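You operate a simulated robot arm through the tools that you are given. There is no shell and no other tool.

Carry out the task below with a simulated robot arm. There is one attempt and no reset: what you move stays moved.

JOB
Take the padlock off, power the panel up again and jog the roll with the ahead lever.
Fine: red padlock to its park, isolator on, power, reset, then a short jog, hands clear of the machines.

Only the result counts: the job must be done as asked and must still hold three seconds after the hand-in. Knocking over, shifting, dropping, spilling or breaking anything else fails it.

ROBOT AND FRAMES
A 7-joint arm with a two-finger parallel gripper, fixed in place. Base frame: the origin is on the floor under the middle of its stand, x ahead of it, y to its left, z up. Units: mm, degrees, N and s.
With the tool pointing down near the work surface it reaches from about 160 to 620 mm from the base axis. Its first joint turns from -66.0 to 66.0 degrees. Payload 1.57 kg.
The tool frame sits at the grasp point between the pads (the TCP): z along the fingers, y along the line on which they close. The tips reach 30 mm beyond it. The gripper opens to 110 mm. The fingers are 24 mm wide and 12 mm thick; the gripper's body (48 by 112 mm) begins 78 mm behind the TCP.
Orientation is that of the tool frame in the base frame, as a unit quaternion [x, y, z, w]. With the fingers straight down and closing along the base's y, the tool's x points along the base's -x, its y along +y and its z along -z.

CONTROLS
- The arm moves only by the tool drive_tool. Its argument "series" is a list of rows, each a list of 7 numbers: the shift along the base's x, y, z in mm, then the turn, a rotation vector about the base's x, y, z in degrees, then the gripper command, from -1 (fully open) to 1 (shut), values between in proportion. In form: [[x, y, z, ax, ay, az, grip], ...]. A call has 1 to 20 rows; each row shifts and turns the commanded pose from where the row before left it. A row lasts 0.2 s, in which the tool goes at most 50 mm and 8.6 degrees; a call with a longer step from one row to the next is refused whole, and so is a gripper value outside its range. A pose out of reach is approached as far as the arm can. The call stops where the force on the tool passes 40 N (or 10 N more than at its start, if that is more) or the arm is blocked; 0.2 s more then pass. Each finger travels about 108 mm/s and halts on what it meets, pressing with about 21 N; the grip force reading is that of the motor and also rises with nothing between the fingers. The clock runs only during rows and for 0.2 s after the last one: add rows that do not move to give the fingers time. The reply holds the time, the measured pose of the TCP, the force on the tool along the base axes, the opening and the grip force, in the units named above and with some noise, with the torque about the TCP (base axes, N m) and any sound that the robot's microphone picked up, and new pictures: "show" is both (left out), scene, wrist or none.
- Cameras (640 x 400 px; columns grow to the right, rows downward): "scene" is fixed at [149, -379.5, 1417.5]; the picture's right is [0.90, -0.44, 0.00], its down [-0.20, -0.40, -0.89] and it looks along [0.39, 0.80, -0.45] (base axes); focal length 260 px, centre (320, 200). "wrist" rides on the gripper at [70, 16, -141] in the tool frame; the picture's right is [-0.23, 0.97, 0.00], its down [-0.86, -0.20, -0.48] and it looks along [-0.47, -0.11, 0.88] (tool axes); focal length 222 px, centre (320, 200). There is no depth. A picture from a camera that has moved, and an enlarged one, comes with that camera's place and axes in the base frame and with its lens.
- zoom(camera, box): a new picture of the part [left, top, right, bottom] of that camera's present view, enlarged. It takes no simulated time.
- close_job(): hands the job in; it is judged then, once.

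Nothing tells you positions but the pictures and the camera data. Unless the task says otherwise, let go and move clear before handing in.

The tools are called after "Request:" as name(argument=value, ...) on one line, values as JSON. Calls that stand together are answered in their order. drive_tool: Moves the arm, as the interface text tells. Its arguments: {"type":"object","properties":{"series":{"type":"array"},"show":{"type":"string","enum":["both","scene","wrist","none"]}},"required":["series"]} The other tools are called the same way: zoom (camera, box) takes an enlarged picture of a part of a camera's view; close_job () hands the job in.

At the start:

```text
time: 0.0
position: [406.9, 37.1, 1275.6]
ee_rot: [0.002, 1.0, 0.0, -0.001]
contact_force: [0.8, -0.8, 0.6]
ft_torque: [0.02, -0.01, -0.01]
width: 110.2
grasp_force: 0.0
```

scene: 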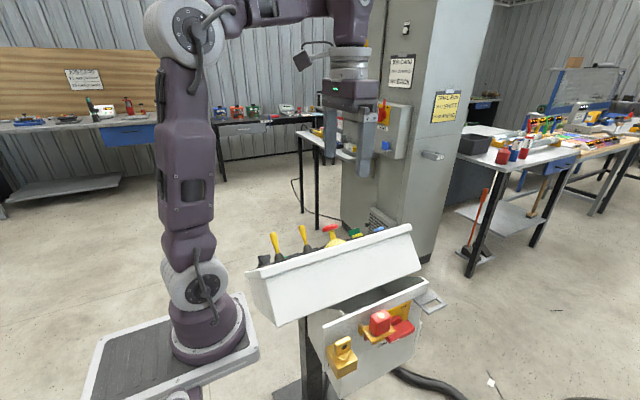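
wrist: 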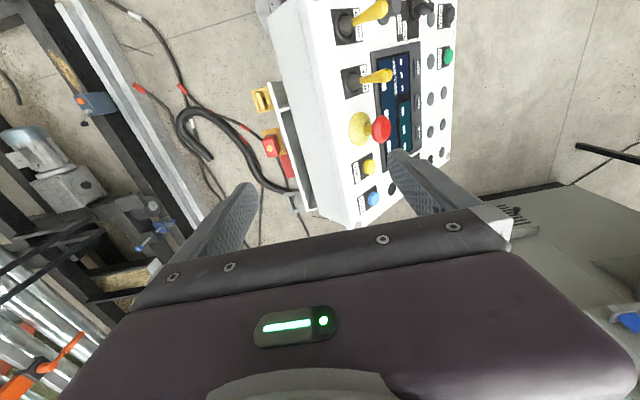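

I see a control desk with levers and buttons ahead of the robot, with a red padlock and isolator on its side plate. I'll enlarge the pictures to identify everything before moving.

Request:
zoom(camera="scene", box=[300, 270, 460, 390])

Request:
zoom(camera="scene", box=[240, 210, 420, 320])

Request:
zoom(camera="wrist", box=[240, 0, 480, 150])

Request:
zoom(camera="wrist", box=[240, 80, 400, 230])

Request:
zoom(camera="scene", box=[360, 20, 480, 180])

```text
3.33 times, centred on (380, 330) of scene
camera zoom: at [149.0, -379.5, 1417.5], right [0.9, -0.44, 0.0], down [-0.2, -0.4, -0.89], along [0.39, 0.8, -0.45], focal length 868 px, centre (120, -233)
```

zoom: 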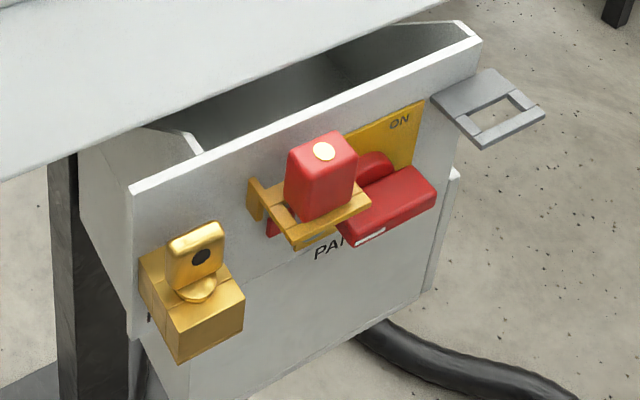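

```text
3.56 times, centred on (330, 265) of scene
camera zoom: at [149.0, -379.5, 1417.5], right [0.9, -0.44, 0.0], down [-0.2, -0.4, -0.89], along [0.39, 0.8, -0.45], focal length 925 px, centre (284, -31)
```

zoom: 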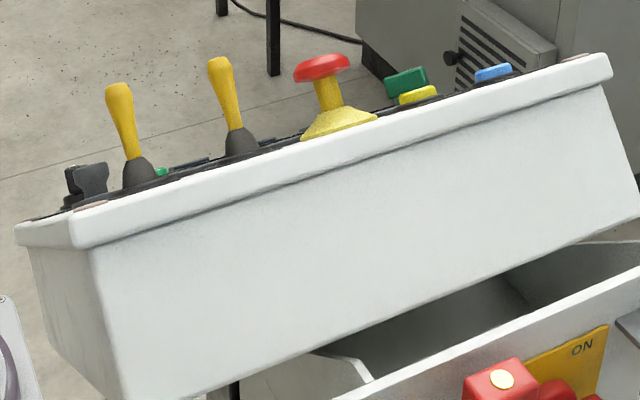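

```text
2.67 times, centred on (360, 75) of wrist
camera zoom: at [337.5, 53.7, 1415.3], right [0.23, 0.97, 0.0], down [0.85, -0.2, 0.48], along [0.47, -0.11, -0.88], focal length 592 px, centre (213, 533)
```

zoom: 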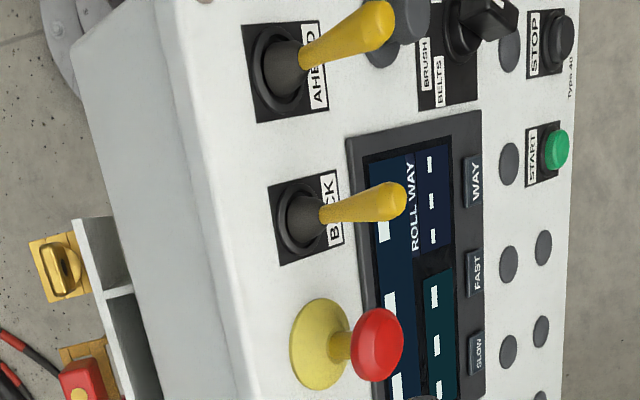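

```text
2.67 times, centred on (320, 155) of wrist
camera zoom: at [337.5, 53.7, 1415.3], right [0.23, 0.97, 0.0], down [0.85, -0.2, 0.48], along [0.47, -0.11, -0.88], focal length 592 px, centre (320, 320)
```

zoom: 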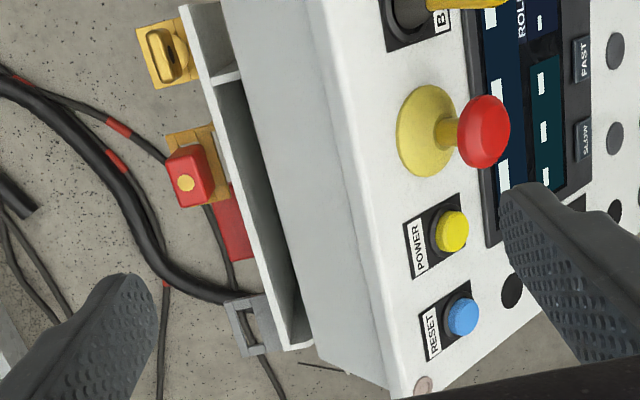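

```text
2.50 times, centred on (420, 100) of scene
camera zoom: at [149.0, -379.5, 1417.5], right [0.9, -0.44, 0.0], down [-0.2, -0.4, -0.89], along [0.39, 0.8, -0.45], focal length 651 px, centre (70, 450)
```

zoom: 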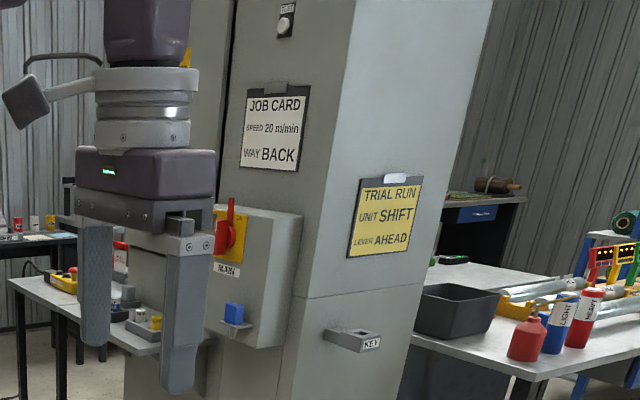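

The red padlock hangs on the panel isolator at the front plate (around x 505, y -20, z 790), with AHEAD/BACK levers, POWER and RESET on the desk top. I'll shift the wrist camera to see the whole panel first.

Request:
drive_tool(series=[[-40, 20, 0, 0, 0, 0, -1], [-40, 20, 0, 0, 0, 0, -1], [-40, 20, 0, 0, 0, 0, -1], [0, 20, 0, 0, 0, 0, -1]], show="both")

```text
time: 1.0
position: [285.4, 117.4, 1274.3]
ee_rot: [0.002, 1.0, -0.001, 0.0]
contact_force: [0.1, -0.1, 0.6]
ft_torque: [-0.01, 0.02, -0.02]
width: 110.1
grasp_force: 0.0
camera wrist: at [215.6, 134.2, 1414.8], right [0.23, 0.97, 0.0], down [0.85, -0.2, 0.48], along [0.47, -0.11, -0.88], focal length 222 px, centre (320, 200)
```

scene: 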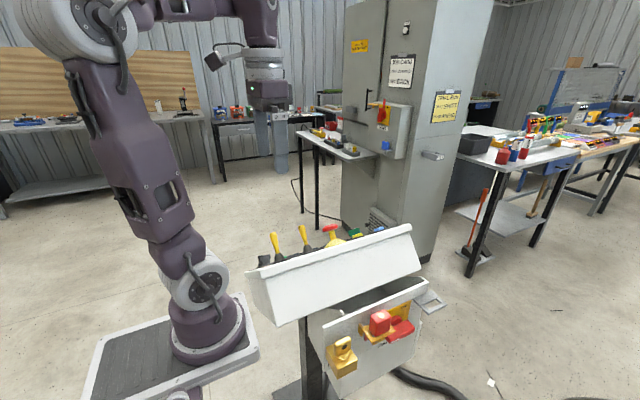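
wrist: 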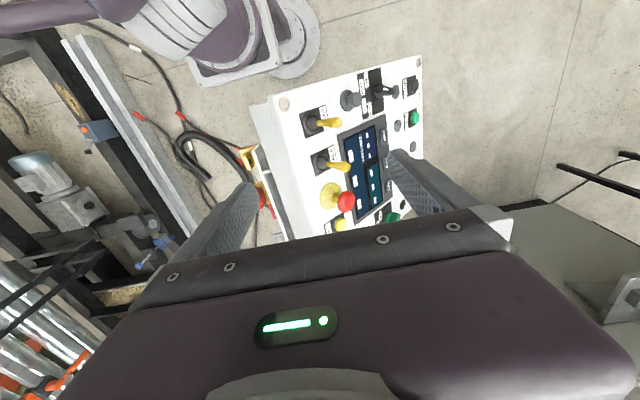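

Request:
zoom(camera="wrist", box=[230, 50, 440, 250])

Request:
zoom(camera="wrist", box=[290, 60, 430, 150])

Request:
zoom(camera="scene", box=[340, 30, 480, 170])

```text
2.00 times, centred on (335, 150) of wrist
camera zoom: at [215.6, 134.2, 1414.8], right [0.23, 0.97, 0.0], down [0.85, -0.2, 0.48], along [0.47, -0.11, -0.88], focal length 444 px, centre (290, 300)
```

zoom: 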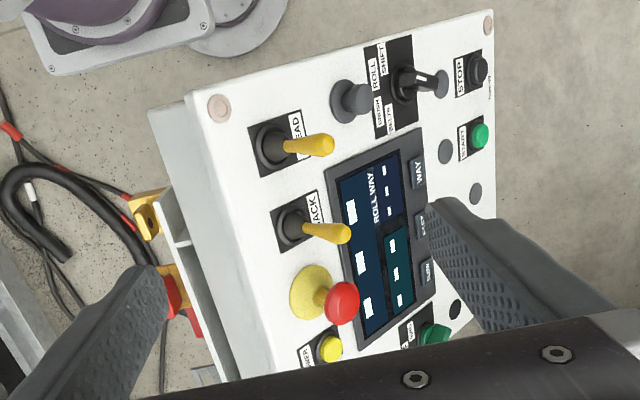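

```text
4.44 times, centred on (360, 105) of wrist
camera zoom: at [215.6, 134.2, 1414.8], right [0.23, 0.97, 0.0], down [0.85, -0.2, 0.48], along [0.47, -0.11, -0.88], focal length 987 px, centre (142, 622)
```

zoom: 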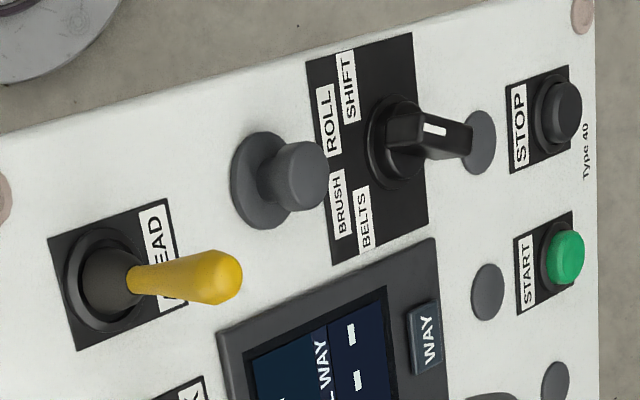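

```text
2.86 times, centred on (410, 100) of scene
camera zoom: at [149.0, -379.5, 1417.5], right [0.9, -0.44, 0.0], down [-0.2, -0.4, -0.89], along [0.39, 0.8, -0.45], focal length 744 px, centre (63, 486)
```

zoom: 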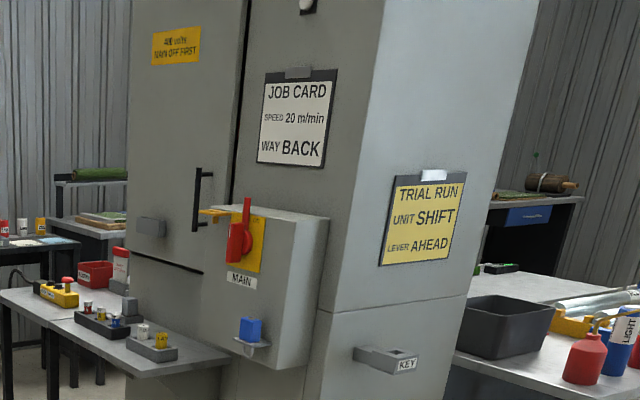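

The selector has positions ROLL/SHIFT/BRUSH/BELTS, and the levers' tips are near (281,146,1054) for AHEAD and (356,147,1051) for BACK. Next I turn the tool and move to the front side to look at the padlock, isolator and park.

Request:
drive_tool(series=[[15, -30, 0, 0, 0, 8.5, -1], [15, -30, 0, 0, 0, 8.5, -1], [15, -30, 0, 0, 0, 8.5, -1], [15, -30, 0, 0, 0, 8.5, -1], [15, -30, 0, 0, 0, 8.5, -1], [15, -30, 0, 0, 0, 8.5, -1], [15, -30, 0, 0, 0, 8.5, -1], [15, -30, 0, 0, 0, 8.5, -1], [15, -30, 0, 0, 0, 8.5, -1], [15, -20, 0, 0, 0, 8.5, -1], [0, -20, -30, 0, 0, 5, -1], [0, 0, -30, 0, 0, 0, -1], [0, 0, -30, 0, 0, 0, -1]], show="both")

```text
time: 3.8
position: [436.4, -192.8, 1184.9]
ee_rot: [0.707, -0.707, 0.0, 0.0]
contact_force: [0.0, 0.1, 0.4]
ft_torque: [0.03, -0.02, -0.03]
width: 110.0
grasp_force: 0.0
camera wrist: at [420.0, -262.0, 1325.8], right [-0.97, 0.23, 0.0], down [0.2, 0.86, 0.48], along [0.11, 0.47, -0.88], focal length 222 px, centre (320, 200)
```

scene: 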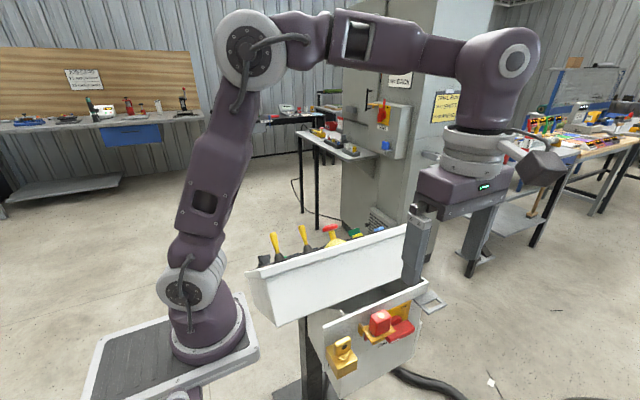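
wrist: 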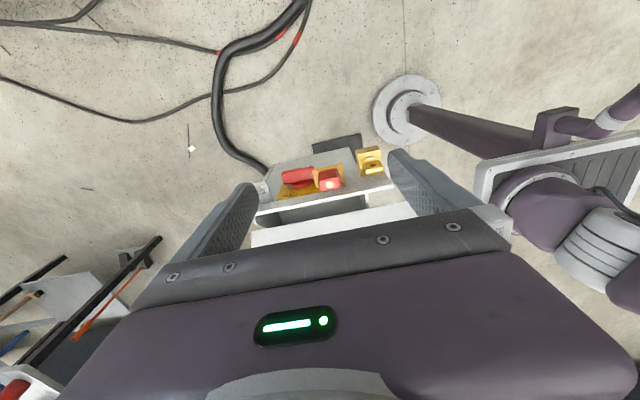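

Request:
zoom(camera="wrist", box=[250, 125, 410, 225])

Request:
zoom(camera="scene", box=[320, 270, 448, 350])

```text
4.00 times, centred on (330, 175) of wrist
camera zoom: at [420.0, -262.0, 1325.8], right [-0.97, 0.23, 0.0], down [0.2, 0.86, 0.48], along [0.11, 0.47, -0.88], focal length 888 px, centre (280, 300)
```

zoom: 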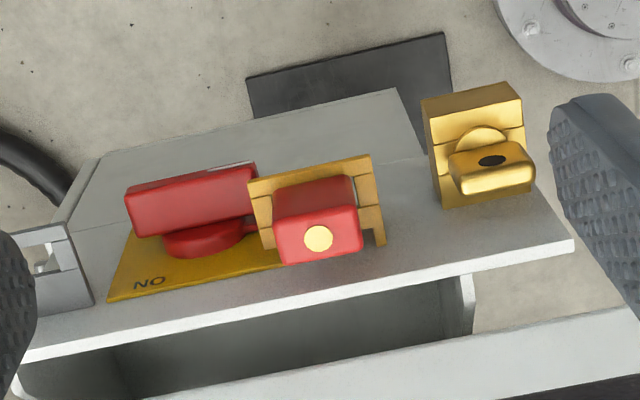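

```text
5.00 times, centred on (384, 310) of scene
camera zoom: at [149.0, -379.5, 1417.5], right [0.9, -0.44, 0.0], down [-0.2, -0.4, -0.89], along [0.39, 0.8, -0.45], focal length 1301 px, centre (0, -350)
```

zoom: 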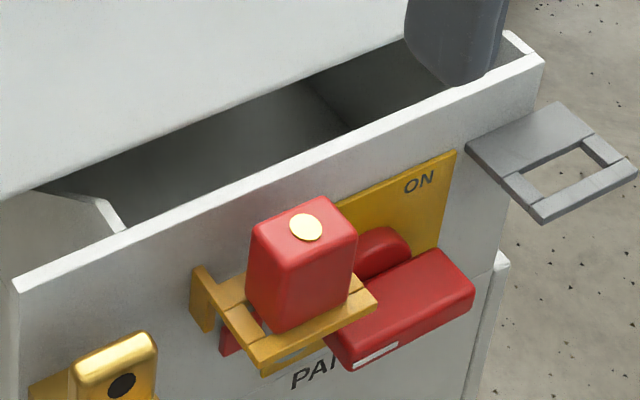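

The padlock sits in a yellow ring beside the red isolator handle; a grey ring bracket at the right end of the plate looks like its park, and a brass item at the left is separate. I'll tilt the tool to see the plate more frontally.

Request:
drive_tool(series=[[5, -8, -30, 8.5, 0, 0, -1], [5, -8, -30, 8.5, 0, 0, -1], [5, -8, -30, 8.5, 0, 0, -1], [5, -8, -30, 8.5, 0, 0, -1], [5, -8, -30, 8.5, 0, 0, -1], [0, 0, 0, 0, 0, 0, -1]], show="both")

```text
time: 5.2
position: [463.7, -234.6, 1033.5]
ee_rot: [0.659, -0.659, -0.257, -0.256]
contact_force: [0.6, 0.3, -0.3]
ft_torque: [0.02, 0.0, 0.02]
width: 110.0
grasp_force: 0.1
camera wrist: at [446.2, -380.9, 1090.4], right [-0.97, 0.17, 0.15], down [0.2, 0.31, 0.93], along [0.11, 0.94, -0.33], focal length 222 px, centre (320, 200)
```

scene: 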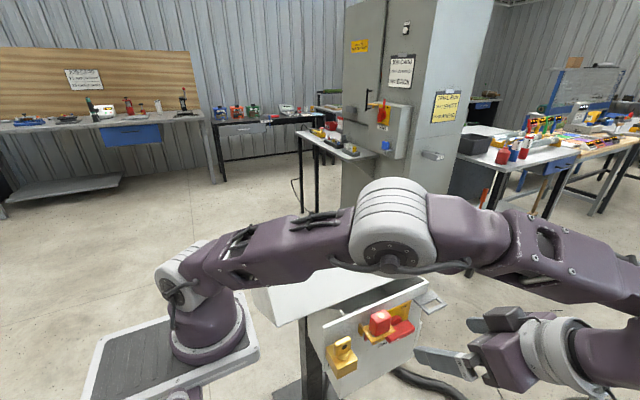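
wrist: 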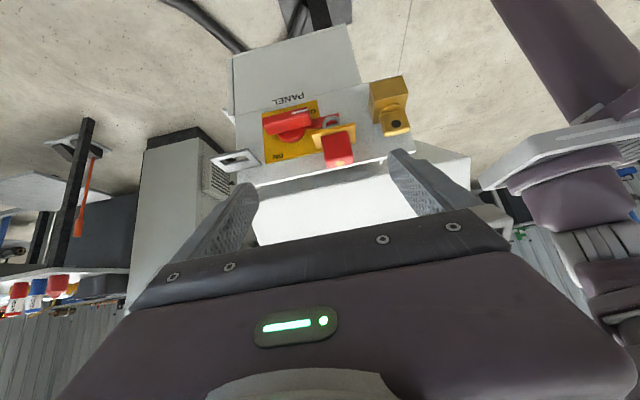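

Request:
zoom(camera="wrist", box=[200, 70, 440, 220])

Request:
zoom(camera="wrist", box=[250, 80, 362, 150])

Request:
zoom(camera="scene", box=[230, 170, 470, 320])

Request:
zoom(camera="wrist", box=[300, 80, 428, 180])

```text
2.67 times, centred on (320, 145) of wrist
camera zoom: at [446.2, -380.9, 1090.4], right [-0.97, 0.17, 0.15], down [0.2, 0.31, 0.93], along [0.11, 0.94, -0.33], focal length 592 px, centre (320, 347)
```

zoom: 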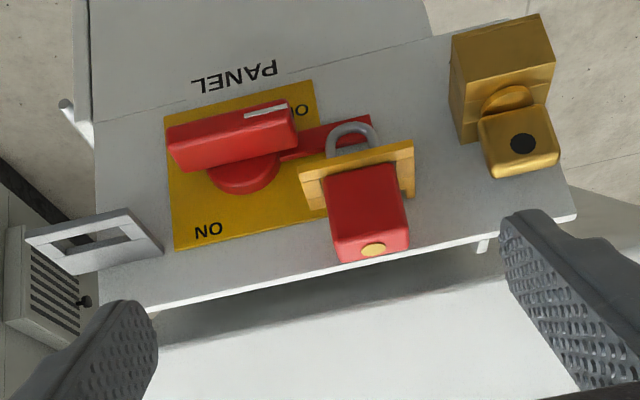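

```text
5.71 times, centred on (306, 115) of wrist
camera zoom: at [446.2, -380.9, 1090.4], right [-0.97, 0.17, 0.15], down [0.2, 0.31, 0.93], along [0.11, 0.94, -0.33], focal length 1269 px, centre (400, 686)
```

zoom: 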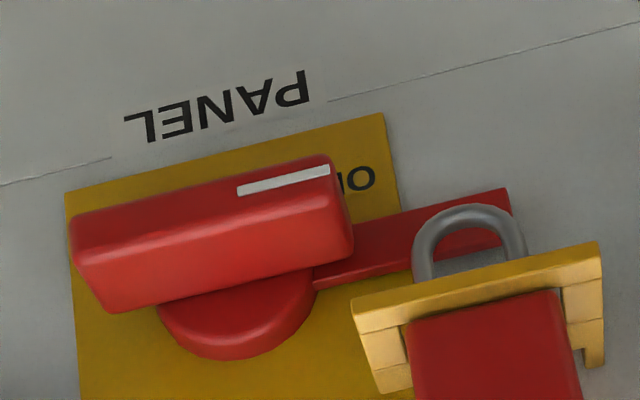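

```text
2.67 times, centred on (350, 245) of scene
camera zoom: at [149.0, -379.6, 1417.5], right [0.9, -0.44, 0.0], down [-0.2, -0.4, -0.89], along [0.39, 0.8, -0.45], focal length 694 px, centre (240, 80)
```

zoom: 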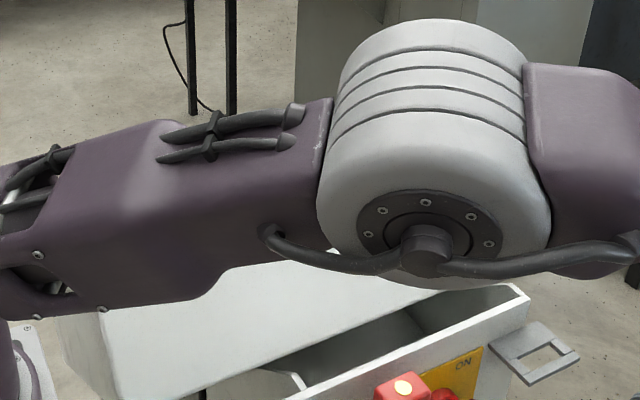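

```text
4.00 times, centred on (364, 130) of wrist
camera zoom: at [446.2, -380.9, 1090.4], right [-0.97, 0.17, 0.15], down [0.2, 0.31, 0.93], along [0.11, 0.94, -0.33], focal length 888 px, centre (144, 480)
```

zoom: 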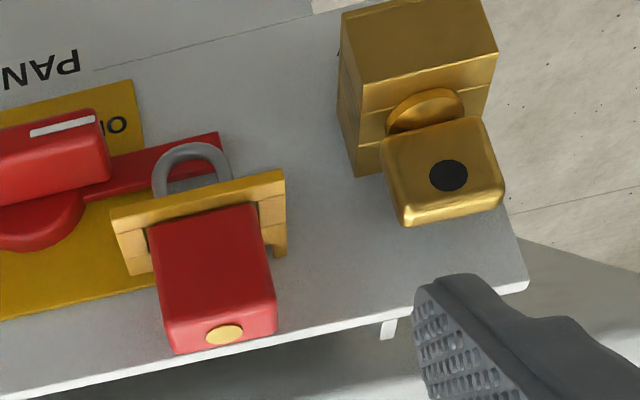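

The view now shows it clearly: the red padlock body stands in the yellow ring (top centre about 443,-83,936), the isolator handle points to OFF (left), ON is up, and the grey empty ring at about (609,-85,888) is the park. I'll straighten the tool again and take a closer look from above before grasping.

Request:
drive_tool(series=[[5, 5, 15, -8.5, 0, 0, -1], [10, 10, 15, -8.5, 0, 0, -1], [10, 15, 15, -8.5, 0, 0, -1], [10, 15, 0, -8.5, 0, 0, -1], [10, 15, 0, -8.5, 0, 0, -1], [10, 15, 0, 0, 0, 0, -1], [0, 0, 0, 0, 0, 0, -1]], show="both")

```text
time: 6.8
position: [516.6, -157.3, 1079.9]
ee_rot: [0.707, -0.707, 0.0, 0.001]
contact_force: [0.6, 0.0, 1.1]
ft_torque: [-0.02, 0.0, 0.0]
width: 109.9
grasp_force: 0.1
camera wrist: at [501.0, -226.1, 1220.3], right [-0.97, 0.23, 0.0], down [0.2, 0.86, 0.48], along [0.11, 0.47, -0.88], focal length 222 px, centre (320, 200)
```

scene: 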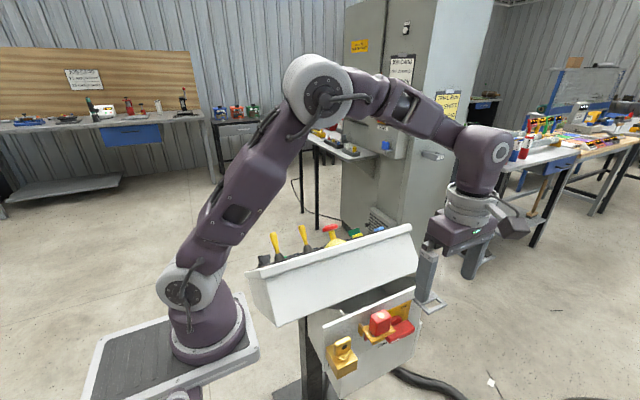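
wrist: 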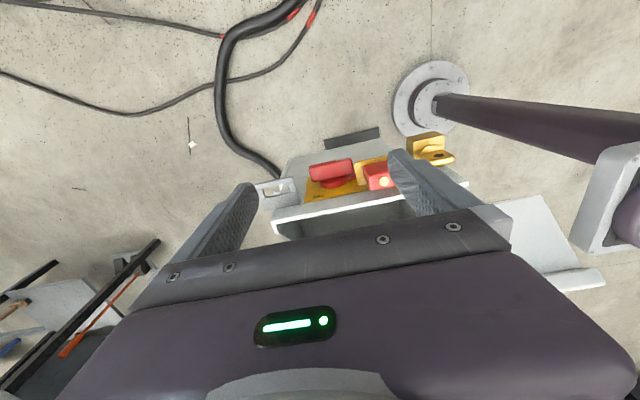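

Request:
zoom(camera="wrist", box=[240, 130, 400, 230])

Request:
zoom(camera="wrist", box=[240, 160, 320, 210])

Request:
zoom(camera="scene", box=[352, 280, 448, 340])

```text
4.00 times, centred on (320, 180) of wrist
camera zoom: at [501.0, -226.1, 1220.3], right [-0.97, 0.23, 0.0], down [0.2, 0.86, 0.48], along [0.11, 0.47, -0.88], focal length 888 px, centre (320, 280)
```

zoom: 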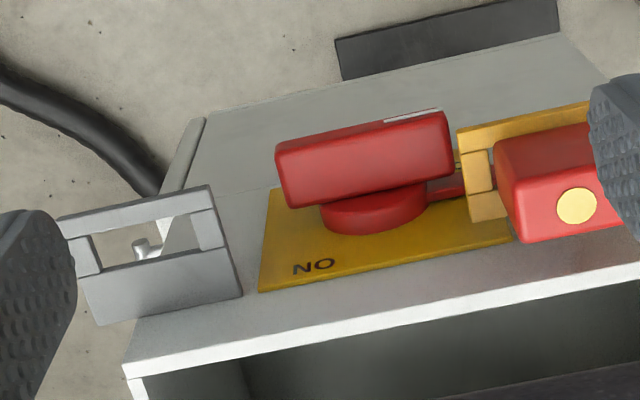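

```text
8.00 times, centred on (280, 185) of wrist
camera zoom: at [501.0, -226.1, 1220.3], right [-0.97, 0.23, 0.0], down [0.2, 0.86, 0.48], along [0.11, 0.47, -0.88], focal length 1777 px, centre (640, 320)
```

zoom: 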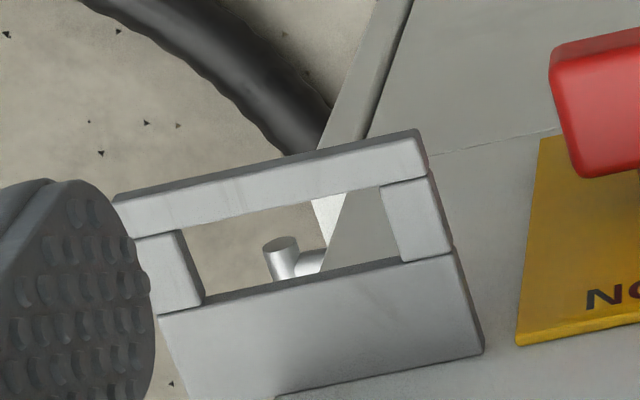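

```text
6.67 times, centred on (400, 310) of scene
camera zoom: at [149.0, -379.5, 1417.5], right [0.9, -0.44, 0.0], down [-0.2, -0.4, -0.89], along [0.39, 0.8, -0.45], focal length 1735 px, centre (-213, -533)
```

zoom: 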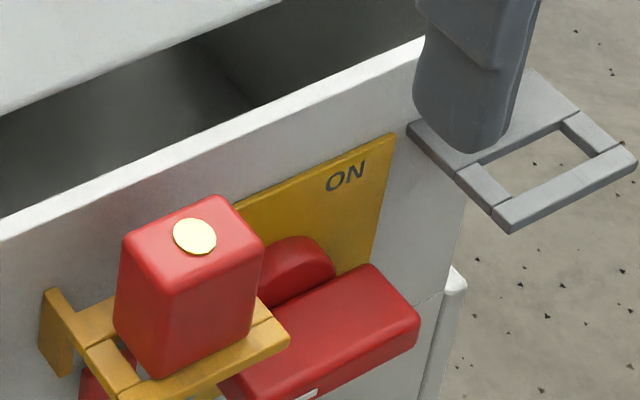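

The park hole centre works out at (609,-83) and the padlock at (443,-83) with its body top at z≈936. I'll narrow the gripper to about 80 mm, move above the padlock and check alignment before descending.

Request:
drive_tool(series=[[-25, 25, -15, 0, 0, 0, -0.45], [-25, 25, -15, 0, 0, 0, -0.45], [-23.6, 24.3, -10, 0, 0, 0, -0.45], [0, 0, -30, 0, 0, 0, -0.45], [0, 0, -25, 0, 0, 0, -0.45], [0, 0, 0, 0, 0, 0, -0.45]], show="both")

Request:
zoom(camera="scene", box=[320, 240, 448, 340])

Request:
zoom(camera="wrist", box=[220, 130, 420, 255])

```text
time: 8.2
position: [442.6, -83.8, 984.8]
ee_rot: [-0.706, 0.708, 0.0, 0.0]
contact_force: [0.5, 0.2, 0.0]
ft_torque: [0.0, 0.02, 0.01]
width: 80.0
grasp_force: 0.1
camera wrist: at [425.6, -153.1, 1125.5], right [-0.97, 0.23, 0.0], down [0.2, 0.85, 0.48], along [0.11, 0.47, -0.88], focal length 222 px, centre (320, 200)
```

scene: 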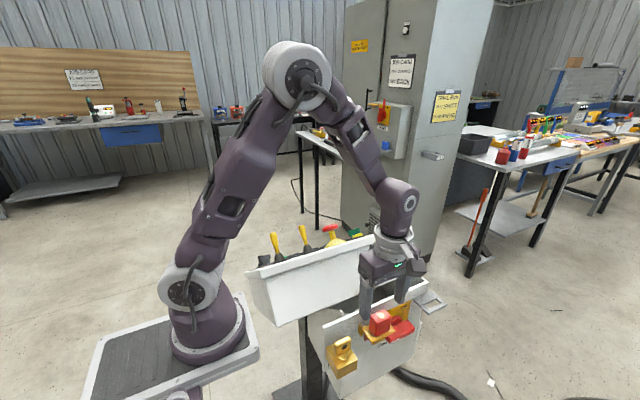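
wrist: 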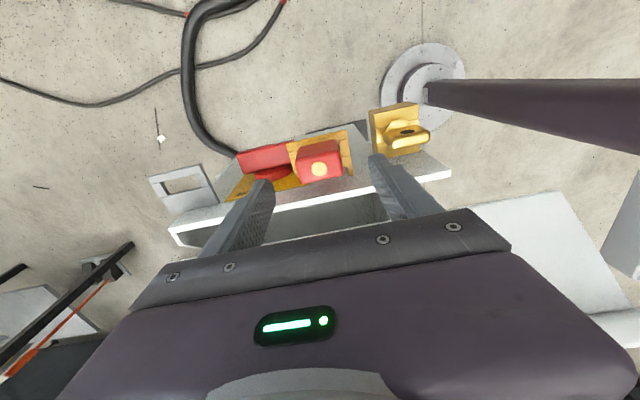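

```text
4.00 times, centred on (384, 290) of scene
camera zoom: at [149.0, -379.5, 1417.5], right [0.9, -0.44, 0.0], down [-0.2, -0.4, -0.89], along [0.39, 0.8, -0.45], focal length 1041 px, centre (64, -160)
```

zoom: 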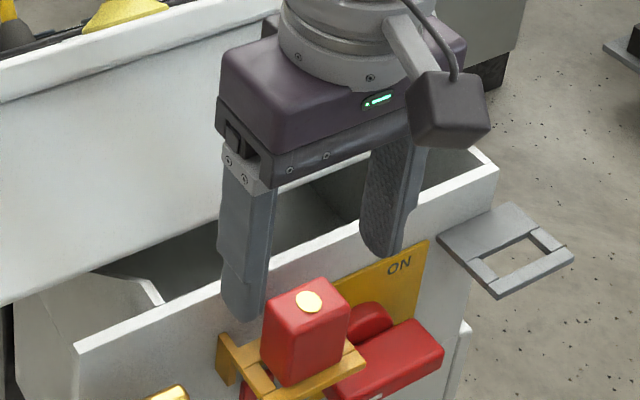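

```text
3.20 times, centred on (320, 192) of wrist
camera zoom: at [425.6, -153.1, 1125.5], right [-0.97, 0.23, 0.0], down [0.2, 0.85, 0.48], along [0.11, 0.47, -0.88], focal length 711 px, centre (320, 224)
```

zoom: 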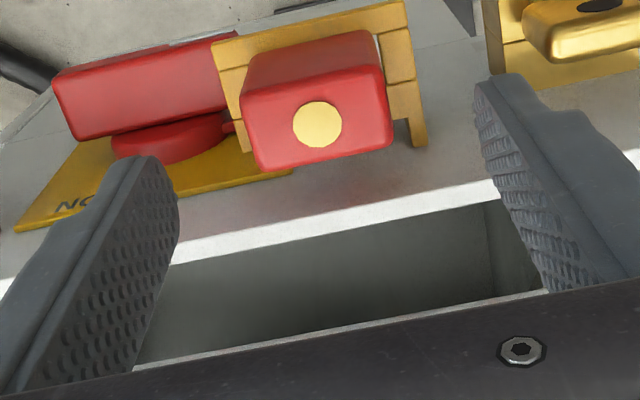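

Alignment is good: the padlock's spot computes to (442.5,-83.3) against the TCP at (442.6,-83.8). Descending now and closing on the padlock body.

Request:
drive_tool(series=[[0, 0.5, -20, 0, 0, 0, -0.45], [0, 0, -20, 0, 0, 0, -0.45], [0, 0, -16, 0, 0, 0, -0.45], [0, 0, 0, 0, 0, 0, -0.45], [0, 0, 0, 0, 0, 0, 0.6], [0, 0, 0, 0, 0, 0, 0.6], [0, 0, 0, 0, 0, 0, 0.6]], show="both")

Request:
zoom(camera="scene", box=[320, 260, 448, 340])

```text
time: 9.8
position: [444.9, -84.3, 930.9]
ee_rot: [0.707, -0.707, -0.001, 0.0]
contact_force: [-0.2, -0.3, 0.5]
ft_torque: [0.0, 0.01, 0.0]
width: 41.8
grasp_force: 21.3
camera wrist: at [426.9, -153.6, 1070.4], right [-0.97, 0.23, 0.0], down [0.2, 0.85, 0.48], along [0.11, 0.47, -0.88], focal length 222 px, centre (320, 200)
```

scene: 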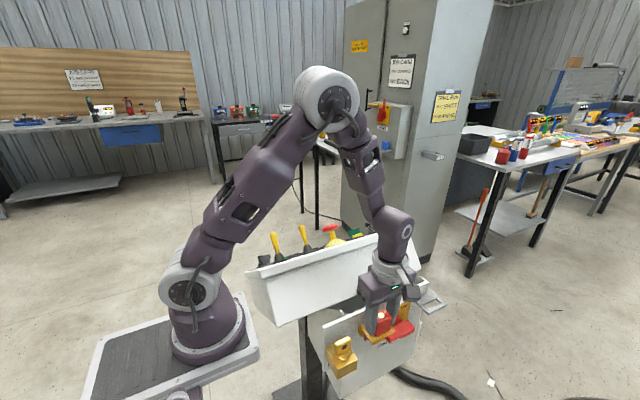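
wrist: 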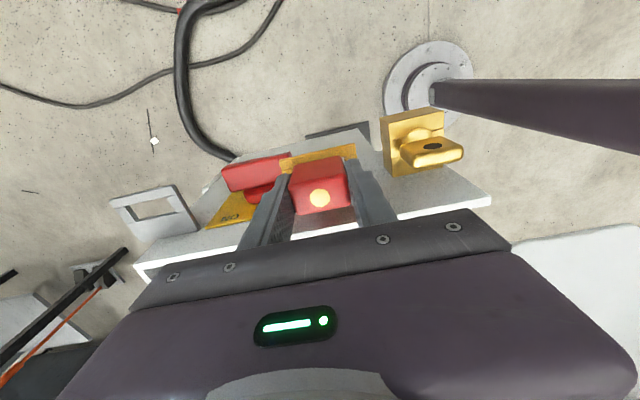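

```text
5.00 times, centred on (384, 300) of scene
camera zoom: at [149.0, -379.5, 1417.5], right [0.9, -0.44, 0.0], down [-0.2, -0.4, -0.89], along [0.39, 0.8, -0.45], focal length 1301 px, centre (0, -300)
```

zoom: 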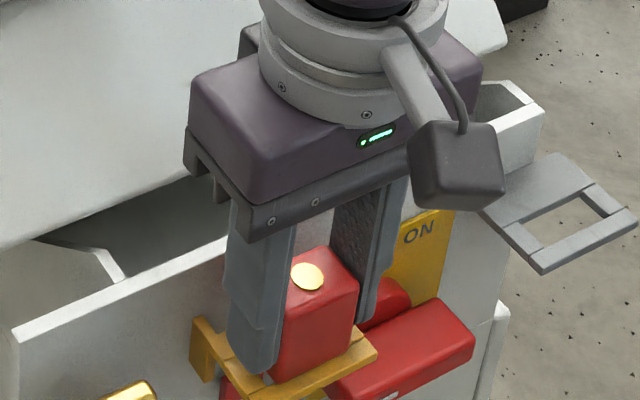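

The padlock is gripped (opening 41.8 mm, 21 N). Now I lift it straight up, gently, and check that it comes free of the ring.

Request:
drive_tool(series=[[0, 0, 8, 0, 0, 0, 0.6], [0, 0, 10, 0, 0, 0, 0.6], [0, 0, 12, 0, 0, 0, 0.6], [0, 0, 15, 0, 0, 0, 0.6], [0, 0, 15, 0, 0, 0, 0.6], [0, 0, 15, 0, 0, 0, 0.6], [0, 0, 0, 0, 0, 0, 0.6]], show="both")

Request:
zoom(camera="scene", box=[320, 250, 448, 340])

Request:
zoom(camera="wrist", box=[220, 130, 420, 255])

```text
time: 11.4
position: [443.6, -83.2, 1004.2]
ee_rot: [0.707, -0.707, 0.0, 0.001]
contact_force: [0.7, 0.9, -0.2]
ft_torque: [0.02, 0.03, 0.0]
width: 41.7
grasp_force: 21.1
camera wrist: at [426.2, -152.9, 1144.4], right [-0.97, 0.23, 0.0], down [0.2, 0.85, 0.48], along [0.11, 0.47, -0.88], focal length 222 px, centre (320, 200)
```

scene: 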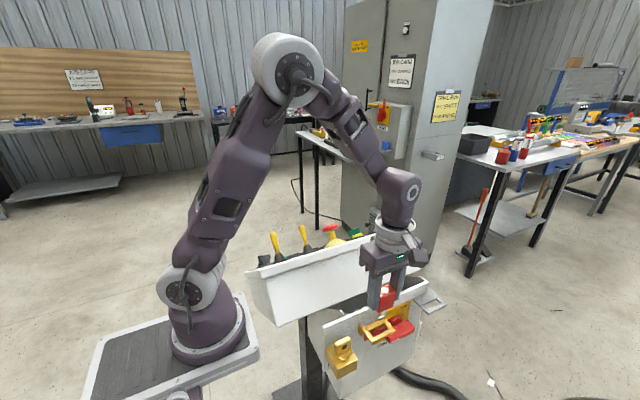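
wrist: 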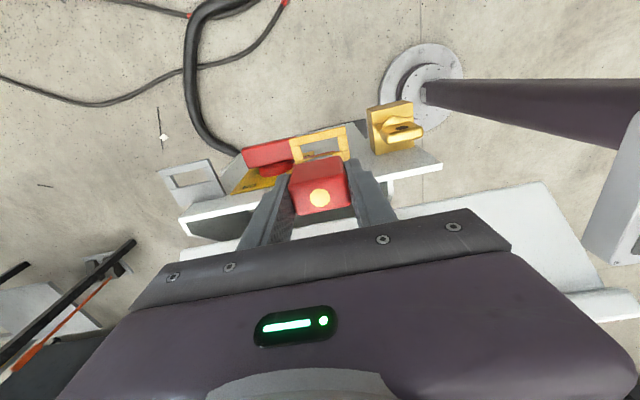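

```text
4.44 times, centred on (384, 295) of scene
camera zoom: at [149.0, -379.5, 1417.5], right [0.9, -0.44, 0.0], down [-0.2, -0.4, -0.89], along [0.39, 0.8, -0.45], focal length 1157 px, centre (36, -222)
```

zoom: 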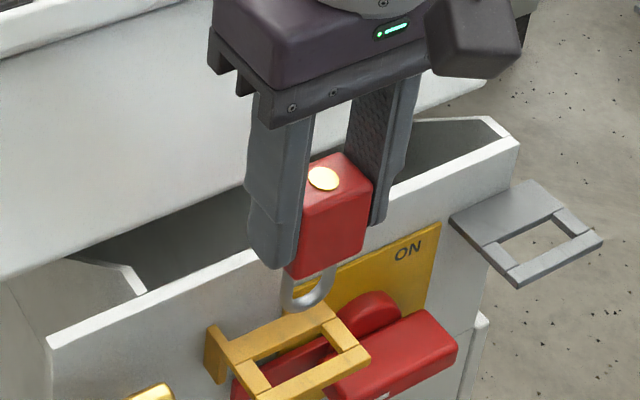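

```text
3.20 times, centred on (320, 192) of wrist
camera zoom: at [426.2, -152.9, 1144.4], right [-0.97, 0.23, 0.0], down [0.2, 0.85, 0.48], along [0.11, 0.47, -0.88], focal length 711 px, centre (320, 224)
```

zoom: 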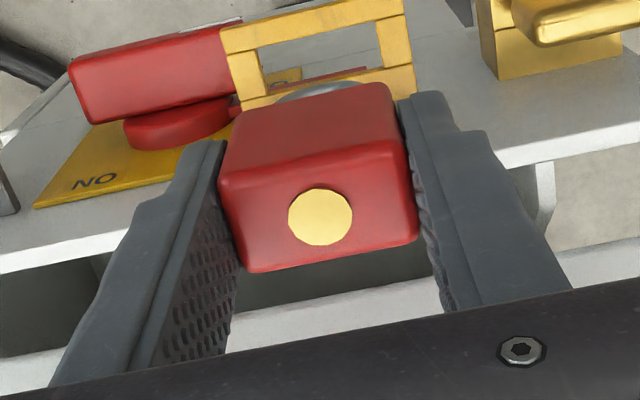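

The padlock is free and hanging in the gripper, shackle down. Now I carry it along +x to above the grey park ring at (609,-83).

Request:
drive_tool(series=[[20, 0, 0, 0, 0, 0, 0.6], [25, 0, 0, 0, 0, 0, 0.6], [25, 0, 0, 0, 0, 0, 0.6], [25, 0, 0, 0, 0, 0, 0.6], [25, 0, 0, 0, 0, 0, 0.6], [25, 0, 0, 0, 0, 0, 0.6], [21, 0, 0, 0, 0, 0, 0.6], [0, 0, 0, 0, 0, 0, 0.6], [0, 0, 0, 0, 0, 0, 0.6]], show="both")

Request:
zoom(camera="scene", box=[360, 250, 488, 340])

Request:
zoom(camera="wrist", box=[220, 110, 420, 235])

```text
time: 13.4
position: [609.8, -81.9, 1004.8]
ee_rot: [-0.707, 0.708, -0.001, 0.0]
contact_force: [0.8, -0.4, -2.3]
ft_torque: [-0.02, 0.0, 0.02]
width: 41.8
grasp_force: 21.1
camera wrist: at [593.2, -151.4, 1144.9], right [-0.97, 0.23, 0.0], down [0.2, 0.85, 0.48], along [0.11, 0.47, -0.88], focal length 222 px, centre (320, 200)
```

scene: 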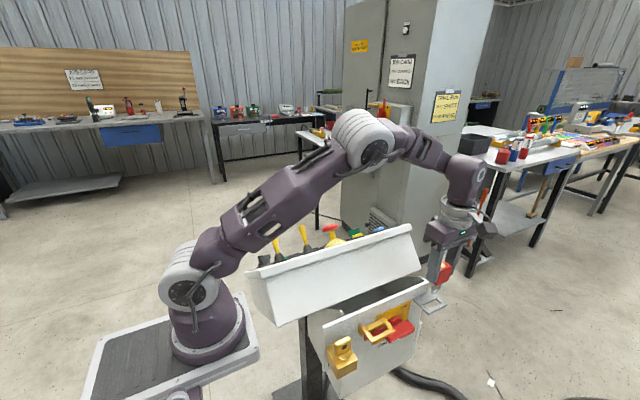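
wrist: 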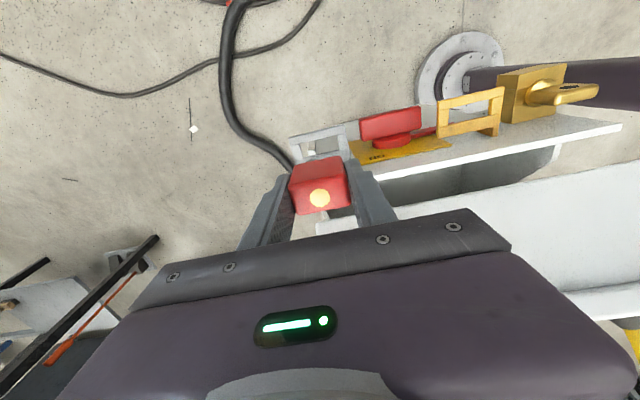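

```text
4.44 times, centred on (424, 295) of scene
camera zoom: at [149.0, -379.5, 1417.5], right [0.9, -0.44, 0.0], down [-0.2, -0.4, -0.89], along [0.39, 0.8, -0.45], focal length 1157 px, centre (-142, -222)
```

zoom: 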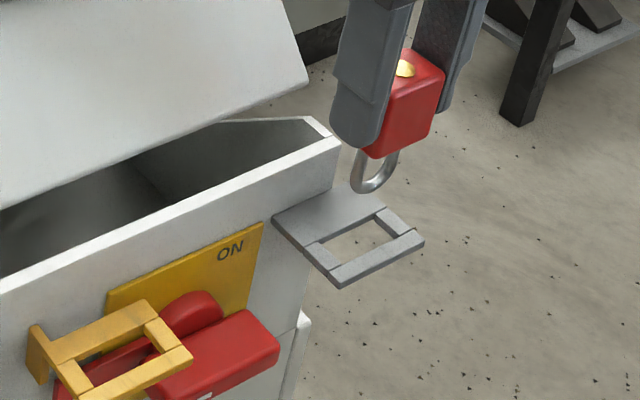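

```text
3.20 times, centred on (320, 172) of wrist
camera zoom: at [593.2, -151.4, 1144.9], right [-0.97, 0.23, 0.0], down [0.2, 0.85, 0.48], along [0.11, 0.47, -0.88], focal length 711 px, centre (320, 288)
```

zoom: 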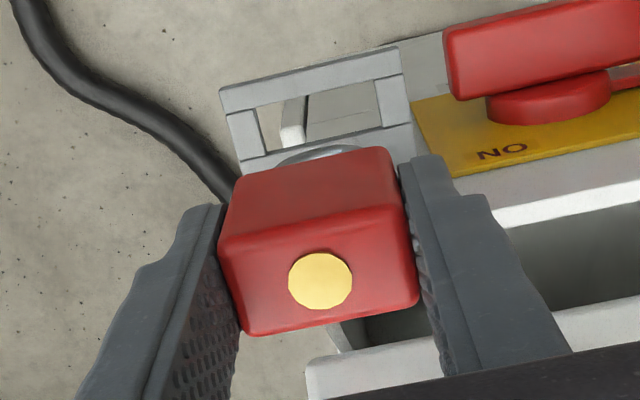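

The padlock is over the park ring, reading about 2 mm too far in +y compared with how it sat in the yellow ring. I'll correct slightly and lower until the shackle is just above the hole, then check.

Request:
drive_tool(series=[[0.7, -1.8, -10, 0, 0, 0, 0.6], [0, 0, -15, 0, 0, 0, 0.6], [0, 0, 0, 0, 0, 0, 0.6]], show="both")

Request:
zoom(camera="scene", box=[390, 260, 470, 310])

Request:
zoom(camera="wrist", box=[260, 110, 388, 190])

```text
time: 14.2
position: [610.6, -83.3, 978.6]
ee_rot: [-0.707, 0.707, 0.0, 0.0]
contact_force: [0.4, 0.5, 0.1]
ft_torque: [0.0, -0.03, -0.04]
width: 41.7
grasp_force: 21.5
camera wrist: at [594.0, -152.7, 1119.6], right [-0.97, 0.23, 0.0], down [0.2, 0.85, 0.48], along [0.11, 0.47, -0.88], focal length 222 px, centre (320, 200)
```

scene: 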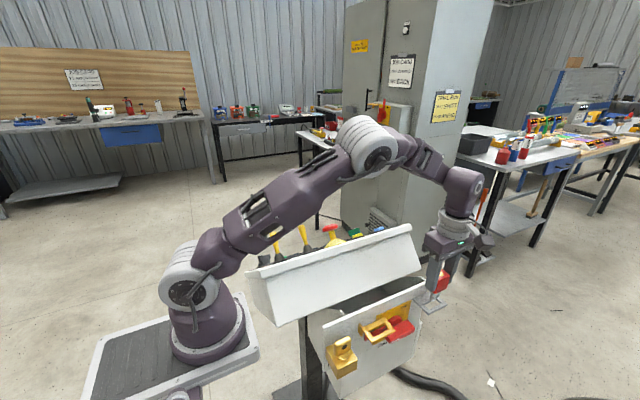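
wrist: 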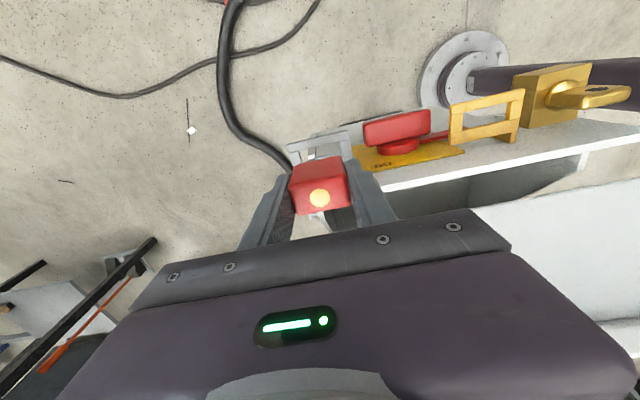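

```text
8.00 times, centred on (430, 285) of scene
camera zoom: at [149.0, -379.5, 1417.5], right [0.9, -0.44, 0.0], down [-0.2, -0.4, -0.89], along [0.39, 0.8, -0.45], focal length 2082 px, centre (-560, -480)
```

zoom: 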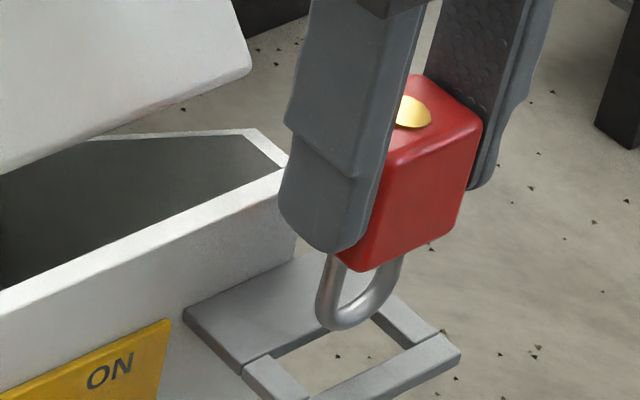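

```text
5.00 times, centred on (324, 150) of wrist
camera zoom: at [594.0, -152.7, 1119.6], right [-0.97, 0.23, 0.0], down [0.2, 0.85, 0.48], along [0.11, 0.47, -0.88], focal length 1111 px, centre (300, 450)
```

zoom: 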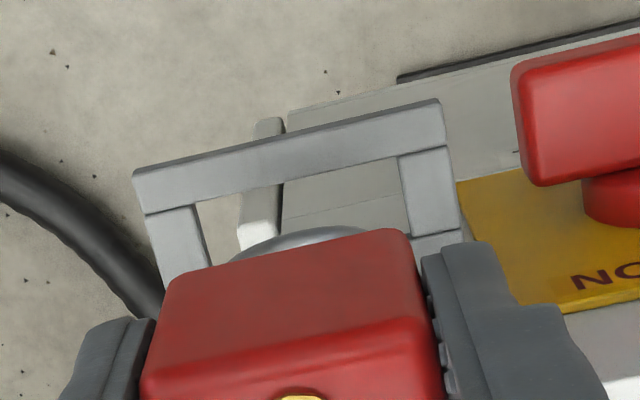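

The shackle bottom computes to about (608.5,-84,898), right over the hole at (609,-83). Lowering it into the park.

Request:
drive_tool(series=[[0, 0, -10, 0, 0, 0, 0.6], [0, 0, -12, 0, 0, 0, 0.6], [0, 0, -10, 0, 0, 0, 0.6], [0, 0, -10, 0, 0, 0, 0.6], [0, 0, 0, 0, 0, 0, 0.6]], show="both")

Request:
zoom(camera="scene", box=[390, 260, 470, 320])

Request:
zoom(camera="wrist", box=[260, 130, 388, 210])

```text
time: 15.4
position: [609.8, -86.0, 936.6]
ee_rot: [-0.707, 0.707, 0.0, 0.0]
contact_force: [-1.1, 0.0, -1.1]
ft_torque: [-0.01, 0.0, 0.0]
width: 41.8
grasp_force: 20.9
camera wrist: at [593.4, -154.5, 1076.5], right [-0.97, 0.23, 0.0], down [0.2, 0.86, 0.48], along [0.11, 0.47, -0.88], focal length 222 px, centre (320, 200)
```

scene: 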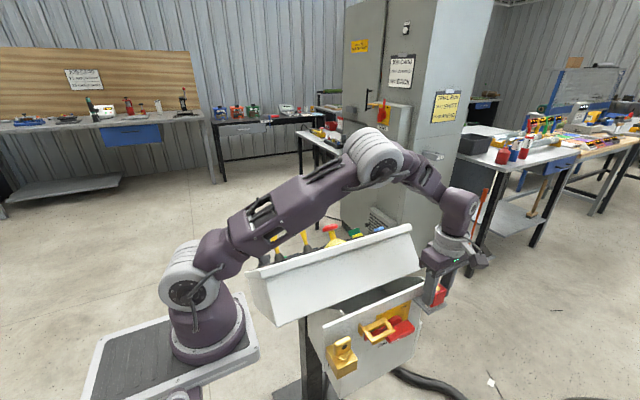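
wrist: 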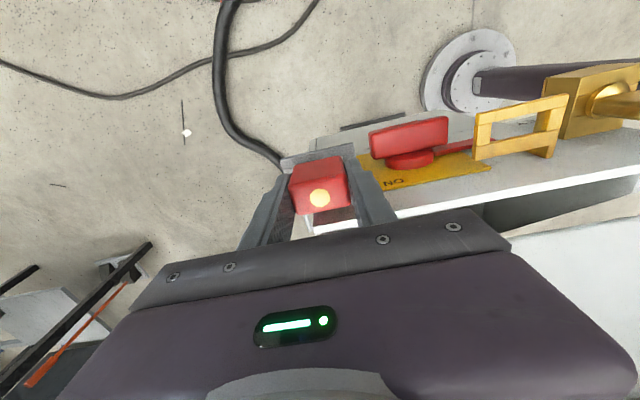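

```text
6.67 times, centred on (430, 290) of scene
camera zoom: at [149.0, -379.5, 1417.5], right [0.9, -0.44, 0.0], down [-0.2, -0.4, -0.89], along [0.39, 0.8, -0.45], focal length 1735 px, centre (-413, -400)
```

zoom: 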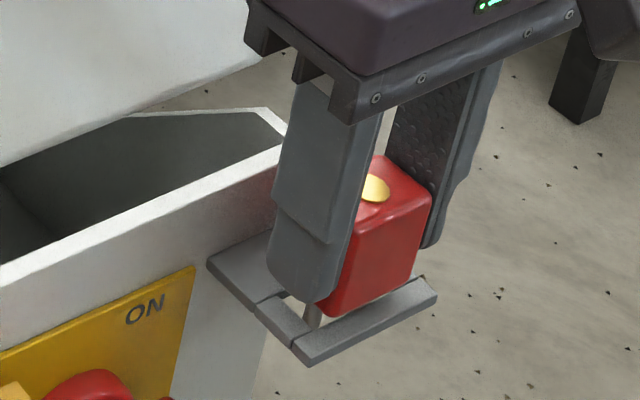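

```text
5.00 times, centred on (324, 170) of wrist
camera zoom: at [593.4, -154.5, 1076.5], right [-0.97, 0.23, 0.0], down [0.2, 0.86, 0.48], along [0.11, 0.47, -0.88], focal length 1111 px, centre (300, 350)
```

zoom: 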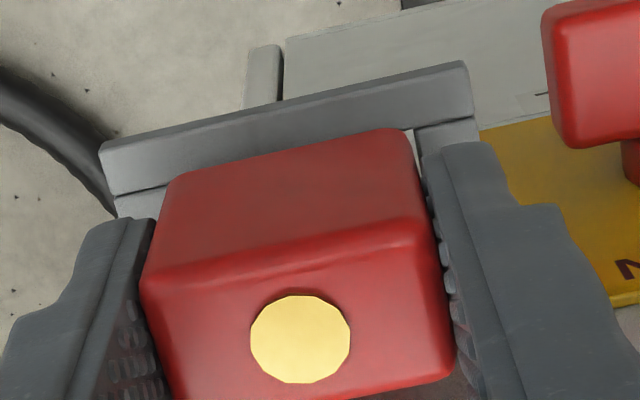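

The shackle is in the hole and no contact force yet; I lower the last few millimetres until the body rests on the park ring.

Request:
drive_tool(series=[[0, 1, -3, 0, 0, 0, 0.6], [0, 0, -2, 0, 0, 0, 0.6], [0, 0, -1.5, 0, 0, 0, 0.6], [0, 0, 0, 0, 0, 0, 0.6]], show="wrist")

Request:
zoom(camera="scene", box=[390, 260, 470, 320])

```text
time: 16.4
position: [609.9, -84.2, 930.7]
ee_rot: [-0.707, 0.708, 0.0, 0.0]
contact_force: [-0.2, 0.2, -1.9]
ft_torque: [-0.03, 0.01, 0.03]
width: 41.8
grasp_force: 20.9
camera wrist: at [594.0, -153.6, 1070.7], right [-0.97, 0.23, 0.0], down [0.2, 0.85, 0.48], along [0.11, 0.47, -0.88], focal length 222 px, centre (320, 200)
```

wrist: 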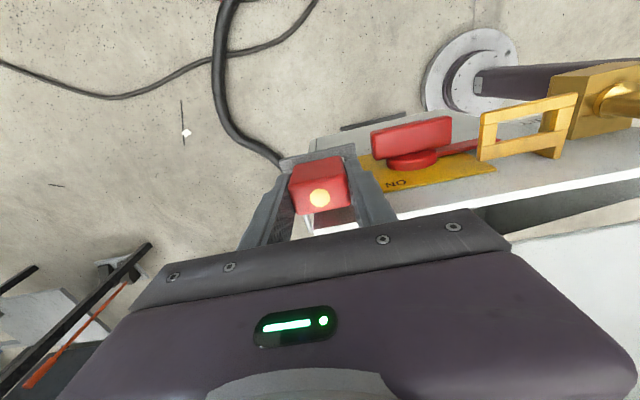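

```text
6.67 times, centred on (430, 290) of scene
camera zoom: at [149.0, -379.5, 1417.5], right [0.9, -0.44, 0.0], down [-0.2, -0.4, -0.89], along [0.39, 0.8, -0.45], focal length 1735 px, centre (-413, -400)
```

zoom: 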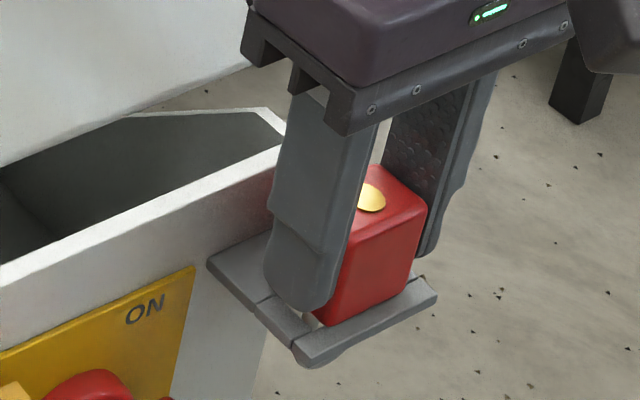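

Request:
drive_tool(series=[[0, 0, -1, 0, 0, 0, 0.6], [0, 0, -1, 0, 0, 0, 0.6], [0, 0, 0, 0, 0, 0, 0.6]], show="none")

```text
time: 17.2
position: [610.6, -84.6, 929.8]
ee_rot: [0.707, -0.707, 0.0, 0.0]
contact_force: [-1.8, 0.8, 18.7]
ft_torque: [0.04, 0.16, 0.03]
width: 42.0
grasp_force: 21.3
```

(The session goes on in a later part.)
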